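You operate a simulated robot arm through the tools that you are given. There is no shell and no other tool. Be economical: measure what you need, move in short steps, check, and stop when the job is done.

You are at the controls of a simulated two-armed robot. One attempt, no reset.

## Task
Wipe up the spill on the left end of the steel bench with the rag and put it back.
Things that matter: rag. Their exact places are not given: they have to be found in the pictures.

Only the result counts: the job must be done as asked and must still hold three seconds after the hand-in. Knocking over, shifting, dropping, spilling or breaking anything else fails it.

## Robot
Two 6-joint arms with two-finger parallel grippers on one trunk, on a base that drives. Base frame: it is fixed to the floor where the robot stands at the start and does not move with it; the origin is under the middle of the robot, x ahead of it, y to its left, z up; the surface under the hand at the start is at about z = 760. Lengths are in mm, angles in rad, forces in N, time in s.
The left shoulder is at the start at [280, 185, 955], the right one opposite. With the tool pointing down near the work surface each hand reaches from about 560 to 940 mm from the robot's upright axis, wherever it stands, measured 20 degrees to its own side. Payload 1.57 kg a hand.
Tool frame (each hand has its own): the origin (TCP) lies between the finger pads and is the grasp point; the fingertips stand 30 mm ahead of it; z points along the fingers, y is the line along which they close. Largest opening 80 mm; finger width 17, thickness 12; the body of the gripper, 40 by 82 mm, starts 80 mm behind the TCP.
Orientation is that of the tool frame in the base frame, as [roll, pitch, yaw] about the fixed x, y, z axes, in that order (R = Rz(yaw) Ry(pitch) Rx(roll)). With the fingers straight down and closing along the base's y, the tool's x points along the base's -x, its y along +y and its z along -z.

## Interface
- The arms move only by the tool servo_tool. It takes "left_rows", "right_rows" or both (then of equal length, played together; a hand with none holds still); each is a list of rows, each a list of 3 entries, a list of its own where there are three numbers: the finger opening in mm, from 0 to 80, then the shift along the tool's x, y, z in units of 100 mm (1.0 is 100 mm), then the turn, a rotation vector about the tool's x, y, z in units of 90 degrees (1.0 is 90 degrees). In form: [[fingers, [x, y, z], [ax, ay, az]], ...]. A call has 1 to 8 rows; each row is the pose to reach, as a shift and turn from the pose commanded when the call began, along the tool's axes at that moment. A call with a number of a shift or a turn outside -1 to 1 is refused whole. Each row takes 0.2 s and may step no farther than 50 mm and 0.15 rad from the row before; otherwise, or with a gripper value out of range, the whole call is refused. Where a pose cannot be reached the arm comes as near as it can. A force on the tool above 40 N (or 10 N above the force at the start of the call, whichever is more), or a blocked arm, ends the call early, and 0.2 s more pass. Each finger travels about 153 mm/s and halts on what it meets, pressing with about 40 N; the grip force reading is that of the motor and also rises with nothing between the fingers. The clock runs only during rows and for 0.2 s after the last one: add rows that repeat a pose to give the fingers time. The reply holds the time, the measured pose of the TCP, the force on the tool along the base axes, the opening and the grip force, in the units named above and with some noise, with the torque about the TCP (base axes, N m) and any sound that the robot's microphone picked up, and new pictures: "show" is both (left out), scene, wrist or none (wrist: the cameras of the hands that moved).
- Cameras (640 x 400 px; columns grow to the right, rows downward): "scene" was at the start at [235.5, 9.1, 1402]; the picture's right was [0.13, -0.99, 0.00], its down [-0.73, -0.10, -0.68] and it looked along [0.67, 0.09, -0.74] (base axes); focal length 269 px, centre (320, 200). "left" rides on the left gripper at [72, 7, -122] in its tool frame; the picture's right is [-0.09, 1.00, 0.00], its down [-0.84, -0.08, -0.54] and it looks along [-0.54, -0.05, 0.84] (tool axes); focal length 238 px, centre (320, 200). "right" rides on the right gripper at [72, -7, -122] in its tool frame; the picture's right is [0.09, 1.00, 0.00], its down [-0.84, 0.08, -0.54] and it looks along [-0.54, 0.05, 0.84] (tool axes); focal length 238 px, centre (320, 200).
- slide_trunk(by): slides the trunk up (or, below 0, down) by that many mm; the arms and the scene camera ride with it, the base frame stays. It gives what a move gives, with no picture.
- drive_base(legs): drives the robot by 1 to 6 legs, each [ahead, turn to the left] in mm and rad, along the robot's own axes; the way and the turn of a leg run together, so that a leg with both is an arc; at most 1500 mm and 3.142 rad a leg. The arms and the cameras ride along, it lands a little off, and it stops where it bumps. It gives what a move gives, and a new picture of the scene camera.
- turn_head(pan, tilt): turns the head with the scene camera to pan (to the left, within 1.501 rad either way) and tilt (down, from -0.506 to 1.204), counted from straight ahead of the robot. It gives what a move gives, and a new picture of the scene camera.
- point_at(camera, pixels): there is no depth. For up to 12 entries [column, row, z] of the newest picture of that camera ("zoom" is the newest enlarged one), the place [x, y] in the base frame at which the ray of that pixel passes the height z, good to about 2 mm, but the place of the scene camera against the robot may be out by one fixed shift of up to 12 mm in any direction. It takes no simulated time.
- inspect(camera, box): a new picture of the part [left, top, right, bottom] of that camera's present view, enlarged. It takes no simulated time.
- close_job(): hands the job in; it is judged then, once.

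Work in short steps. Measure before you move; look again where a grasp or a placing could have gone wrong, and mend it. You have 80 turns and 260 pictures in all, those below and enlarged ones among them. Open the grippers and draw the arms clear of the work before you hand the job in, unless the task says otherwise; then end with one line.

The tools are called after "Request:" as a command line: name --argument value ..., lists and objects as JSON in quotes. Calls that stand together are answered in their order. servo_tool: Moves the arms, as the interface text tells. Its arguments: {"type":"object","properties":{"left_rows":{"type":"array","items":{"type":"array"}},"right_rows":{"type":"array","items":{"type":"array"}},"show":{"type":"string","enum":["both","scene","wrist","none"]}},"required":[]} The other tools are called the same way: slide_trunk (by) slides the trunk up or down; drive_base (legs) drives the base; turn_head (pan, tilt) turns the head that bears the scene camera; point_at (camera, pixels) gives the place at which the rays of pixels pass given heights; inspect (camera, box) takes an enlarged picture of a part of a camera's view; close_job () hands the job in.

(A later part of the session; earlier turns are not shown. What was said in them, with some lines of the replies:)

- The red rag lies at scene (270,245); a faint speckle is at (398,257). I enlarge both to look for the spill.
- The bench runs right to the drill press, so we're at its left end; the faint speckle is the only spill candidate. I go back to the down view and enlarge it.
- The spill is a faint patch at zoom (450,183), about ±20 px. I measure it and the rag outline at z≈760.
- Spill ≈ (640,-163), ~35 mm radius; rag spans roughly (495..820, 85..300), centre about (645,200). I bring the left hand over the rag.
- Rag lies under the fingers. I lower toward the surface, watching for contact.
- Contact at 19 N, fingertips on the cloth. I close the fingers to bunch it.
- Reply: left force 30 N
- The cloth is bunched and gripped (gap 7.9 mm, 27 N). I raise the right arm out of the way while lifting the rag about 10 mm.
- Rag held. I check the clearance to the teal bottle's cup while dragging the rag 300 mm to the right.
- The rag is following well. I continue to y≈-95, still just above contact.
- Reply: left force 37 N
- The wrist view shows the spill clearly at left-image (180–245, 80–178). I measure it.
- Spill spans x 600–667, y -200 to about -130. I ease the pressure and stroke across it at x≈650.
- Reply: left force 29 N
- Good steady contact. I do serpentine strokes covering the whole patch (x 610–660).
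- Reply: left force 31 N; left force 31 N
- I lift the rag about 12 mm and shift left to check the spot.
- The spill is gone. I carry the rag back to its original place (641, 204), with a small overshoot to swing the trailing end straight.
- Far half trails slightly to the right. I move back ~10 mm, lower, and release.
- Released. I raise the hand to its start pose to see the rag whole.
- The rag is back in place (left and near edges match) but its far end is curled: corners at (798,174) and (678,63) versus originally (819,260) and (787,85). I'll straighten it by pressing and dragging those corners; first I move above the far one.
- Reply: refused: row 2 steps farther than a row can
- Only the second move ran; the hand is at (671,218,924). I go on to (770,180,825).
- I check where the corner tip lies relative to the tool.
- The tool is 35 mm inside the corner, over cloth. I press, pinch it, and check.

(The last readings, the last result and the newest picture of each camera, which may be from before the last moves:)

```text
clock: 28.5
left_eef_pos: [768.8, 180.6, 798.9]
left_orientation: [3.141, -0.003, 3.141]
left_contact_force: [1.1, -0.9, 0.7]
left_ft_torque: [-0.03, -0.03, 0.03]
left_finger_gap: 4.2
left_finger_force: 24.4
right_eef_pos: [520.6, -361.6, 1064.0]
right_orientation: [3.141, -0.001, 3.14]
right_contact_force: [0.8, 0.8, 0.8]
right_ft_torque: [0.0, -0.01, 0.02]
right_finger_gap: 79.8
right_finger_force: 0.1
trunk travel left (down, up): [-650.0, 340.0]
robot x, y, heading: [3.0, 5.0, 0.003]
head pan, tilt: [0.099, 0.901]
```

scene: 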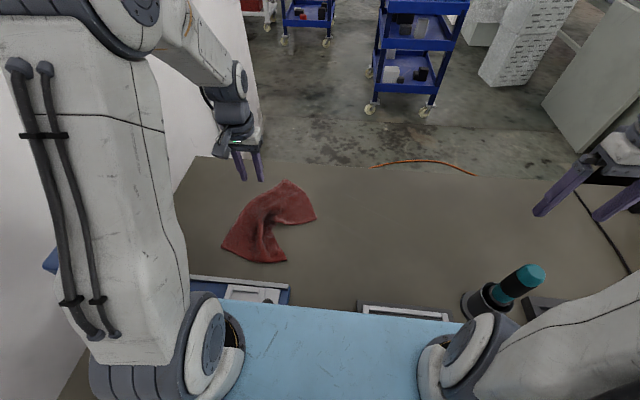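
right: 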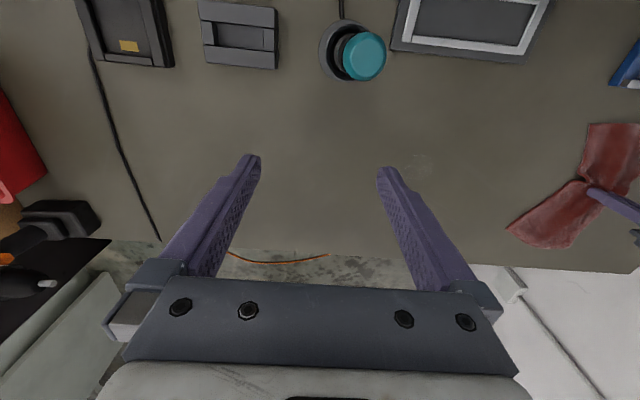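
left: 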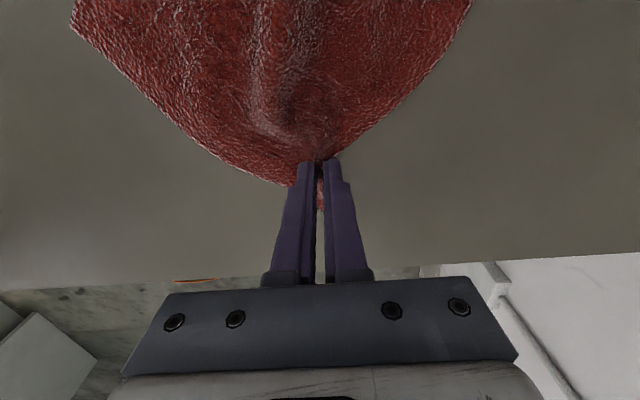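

Pinched (gap 4.2). I drag the corner to about (790,243) and release.

Request:
servo_tool --left_rows '[[0, [-0.1, 0.3, 0], [0, 0, 0]], [0, [-0.22, 0.6, 0], [0, 0, 0]], [0, [-0.22, 0.63, 0.02], [0, 0, 0]], [20, [-0.22, 0.63, 0.02], [0, 0, 0]], [40, [-0.22, 0.63, 0], [0, 0, 0]], [40, [-0.22, 0.63, -0.3], [0, 0, 0]], [40, [-0.1, 0.63, -0.7], [0, 0, 0]], [40, [0.1, 0.6, -1.0], [0, 0, 0]]]'

```text
clock: 30.3
left_eef_pos: [757.6, 240.2, 898.6]
left_orientation: [3.141, -0.001, 3.141]
left_contact_force: [0.1, 0.0, -0.2]
left_ft_torque: [0.0, 0.01, 0.0]
left_finger_gap: 39.9
left_finger_force: 0.0
right_eef_pos: [521.2, -362.1, 1063.7]
right_orientation: [-3.141, 0.001, -3.141]
right_contact_force: [-0.1, 0.6, 0.0]
right_ft_torque: [-0.03, 0.03, -0.02]
right_finger_gap: 79.6
right_finger_force: 0.0
trunk travel left (down, up): [-650.0, 340.0]
robot x, y, heading: [1.1, 3.1, -0.001]
head pan, tilt: [0.099, 0.901]
```

scene: 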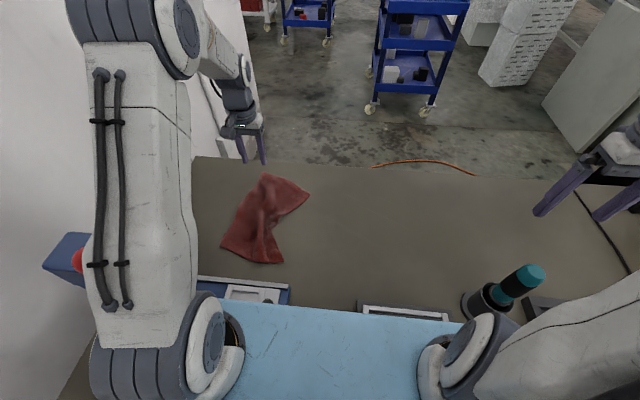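
left: 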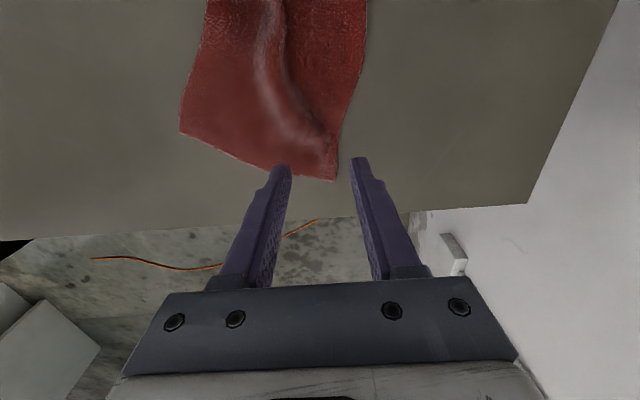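

The rag now nearly matches its original outline. I retract the left hand to its start pose and check once more.

Request:
servo_tool --left_rows '[[60, [0.3, 0, -0.35], [0, 0, 0]], [80, [0.6, -0.1, -0.7], [0, 0, 0]], [80, [0.9, -0.2, -1.0], [0, 0, 0]], [80, [1.0, -0.25, -1.0], [0, 0, 0]]]' --show "none"

Request:
servo_tool --left_rows '[[80, [0.4, 0, 0], [0, 0, 0]], [80, [0.85, 0, 0], [0, 0, 0]], [80, [0.85, 0, 0], [0, 0, 0]]]'

Request:
inspect --camera "scene" --box '[170, 140, 490, 340]'

```text
clock: 31.3
left_eef_pos: [657.2, 216.1, 997.9]
left_orientation: [-3.14, 0.0, 3.141]
left_contact_force: [0.5, -0.1, 0.3]
left_ft_torque: [0.03, 0.0, -0.02]
left_finger_gap: 80.0
left_finger_force: 0.0
right_eef_pos: [521.7, -361.7, 1065.2]
right_orientation: [3.141, 0.0, 3.14]
right_contact_force: [-0.8, 0.1, 0.0]
right_ft_torque: [-0.01, -0.01, 0.0]
right_finger_gap: 80.0
right_finger_force: 0.1
trunk travel left (down, up): [-650.0, 340.0]
robot x, y, heading: [-0.1, 1.8, -0.0]
head pan, tilt: [0.099, 0.901]
```

```text
clock: 32.1
left_eef_pos: [572.6, 216.0, 998.4]
left_orientation: [3.141, 0.001, 3.139]
left_contact_force: [0.5, 0.5, 0.7]
left_ft_torque: [-0.02, -0.01, -0.01]
left_finger_gap: 79.9
left_finger_force: 0.0
right_eef_pos: [521.7, -361.4, 1065.1]
right_orientation: [3.141, 0.001, 3.14]
right_contact_force: [-0.4, 0.0, 0.6]
right_ft_torque: [-0.01, 0.0, 0.02]
right_finger_gap: 79.8
right_finger_force: 0.0
trunk travel left (down, up): [-650.0, 340.0]
robot x, y, heading: [1.8, 1.9, 0.001]
head pan, tilt: [0.099, 0.901]
```

scene: 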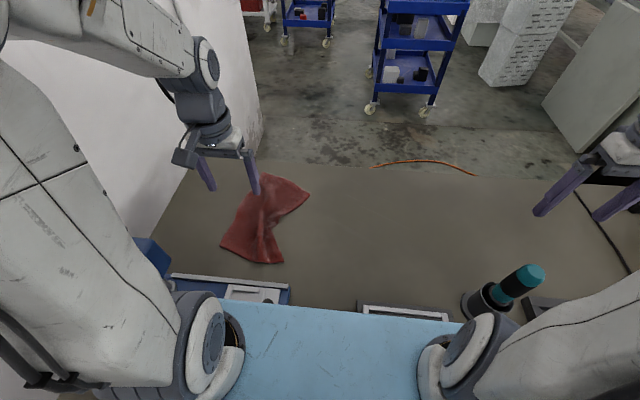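
left: 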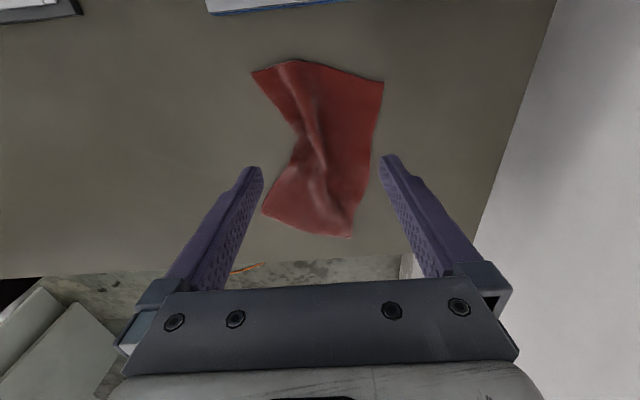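

```text
2.00 times, centred on (330, 240) of scene
```

zoom: 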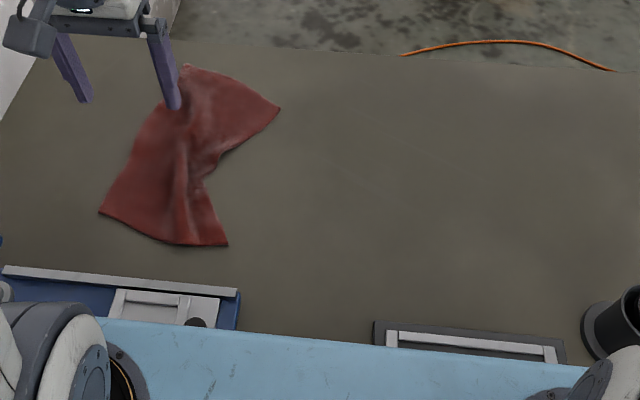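

The spill is gone, the rag lies at its old place, both hands are open and clear; I hand in.

Request:
close_job

```text
The job is handed in.
```

I wiped up the spill with the rag and put the rag back where it was. It still has a crease down the middle, and its near and far-right edges are roughly 10–30 mm off their original lines. In the last pictures the spill is gone and nothing else has moved.
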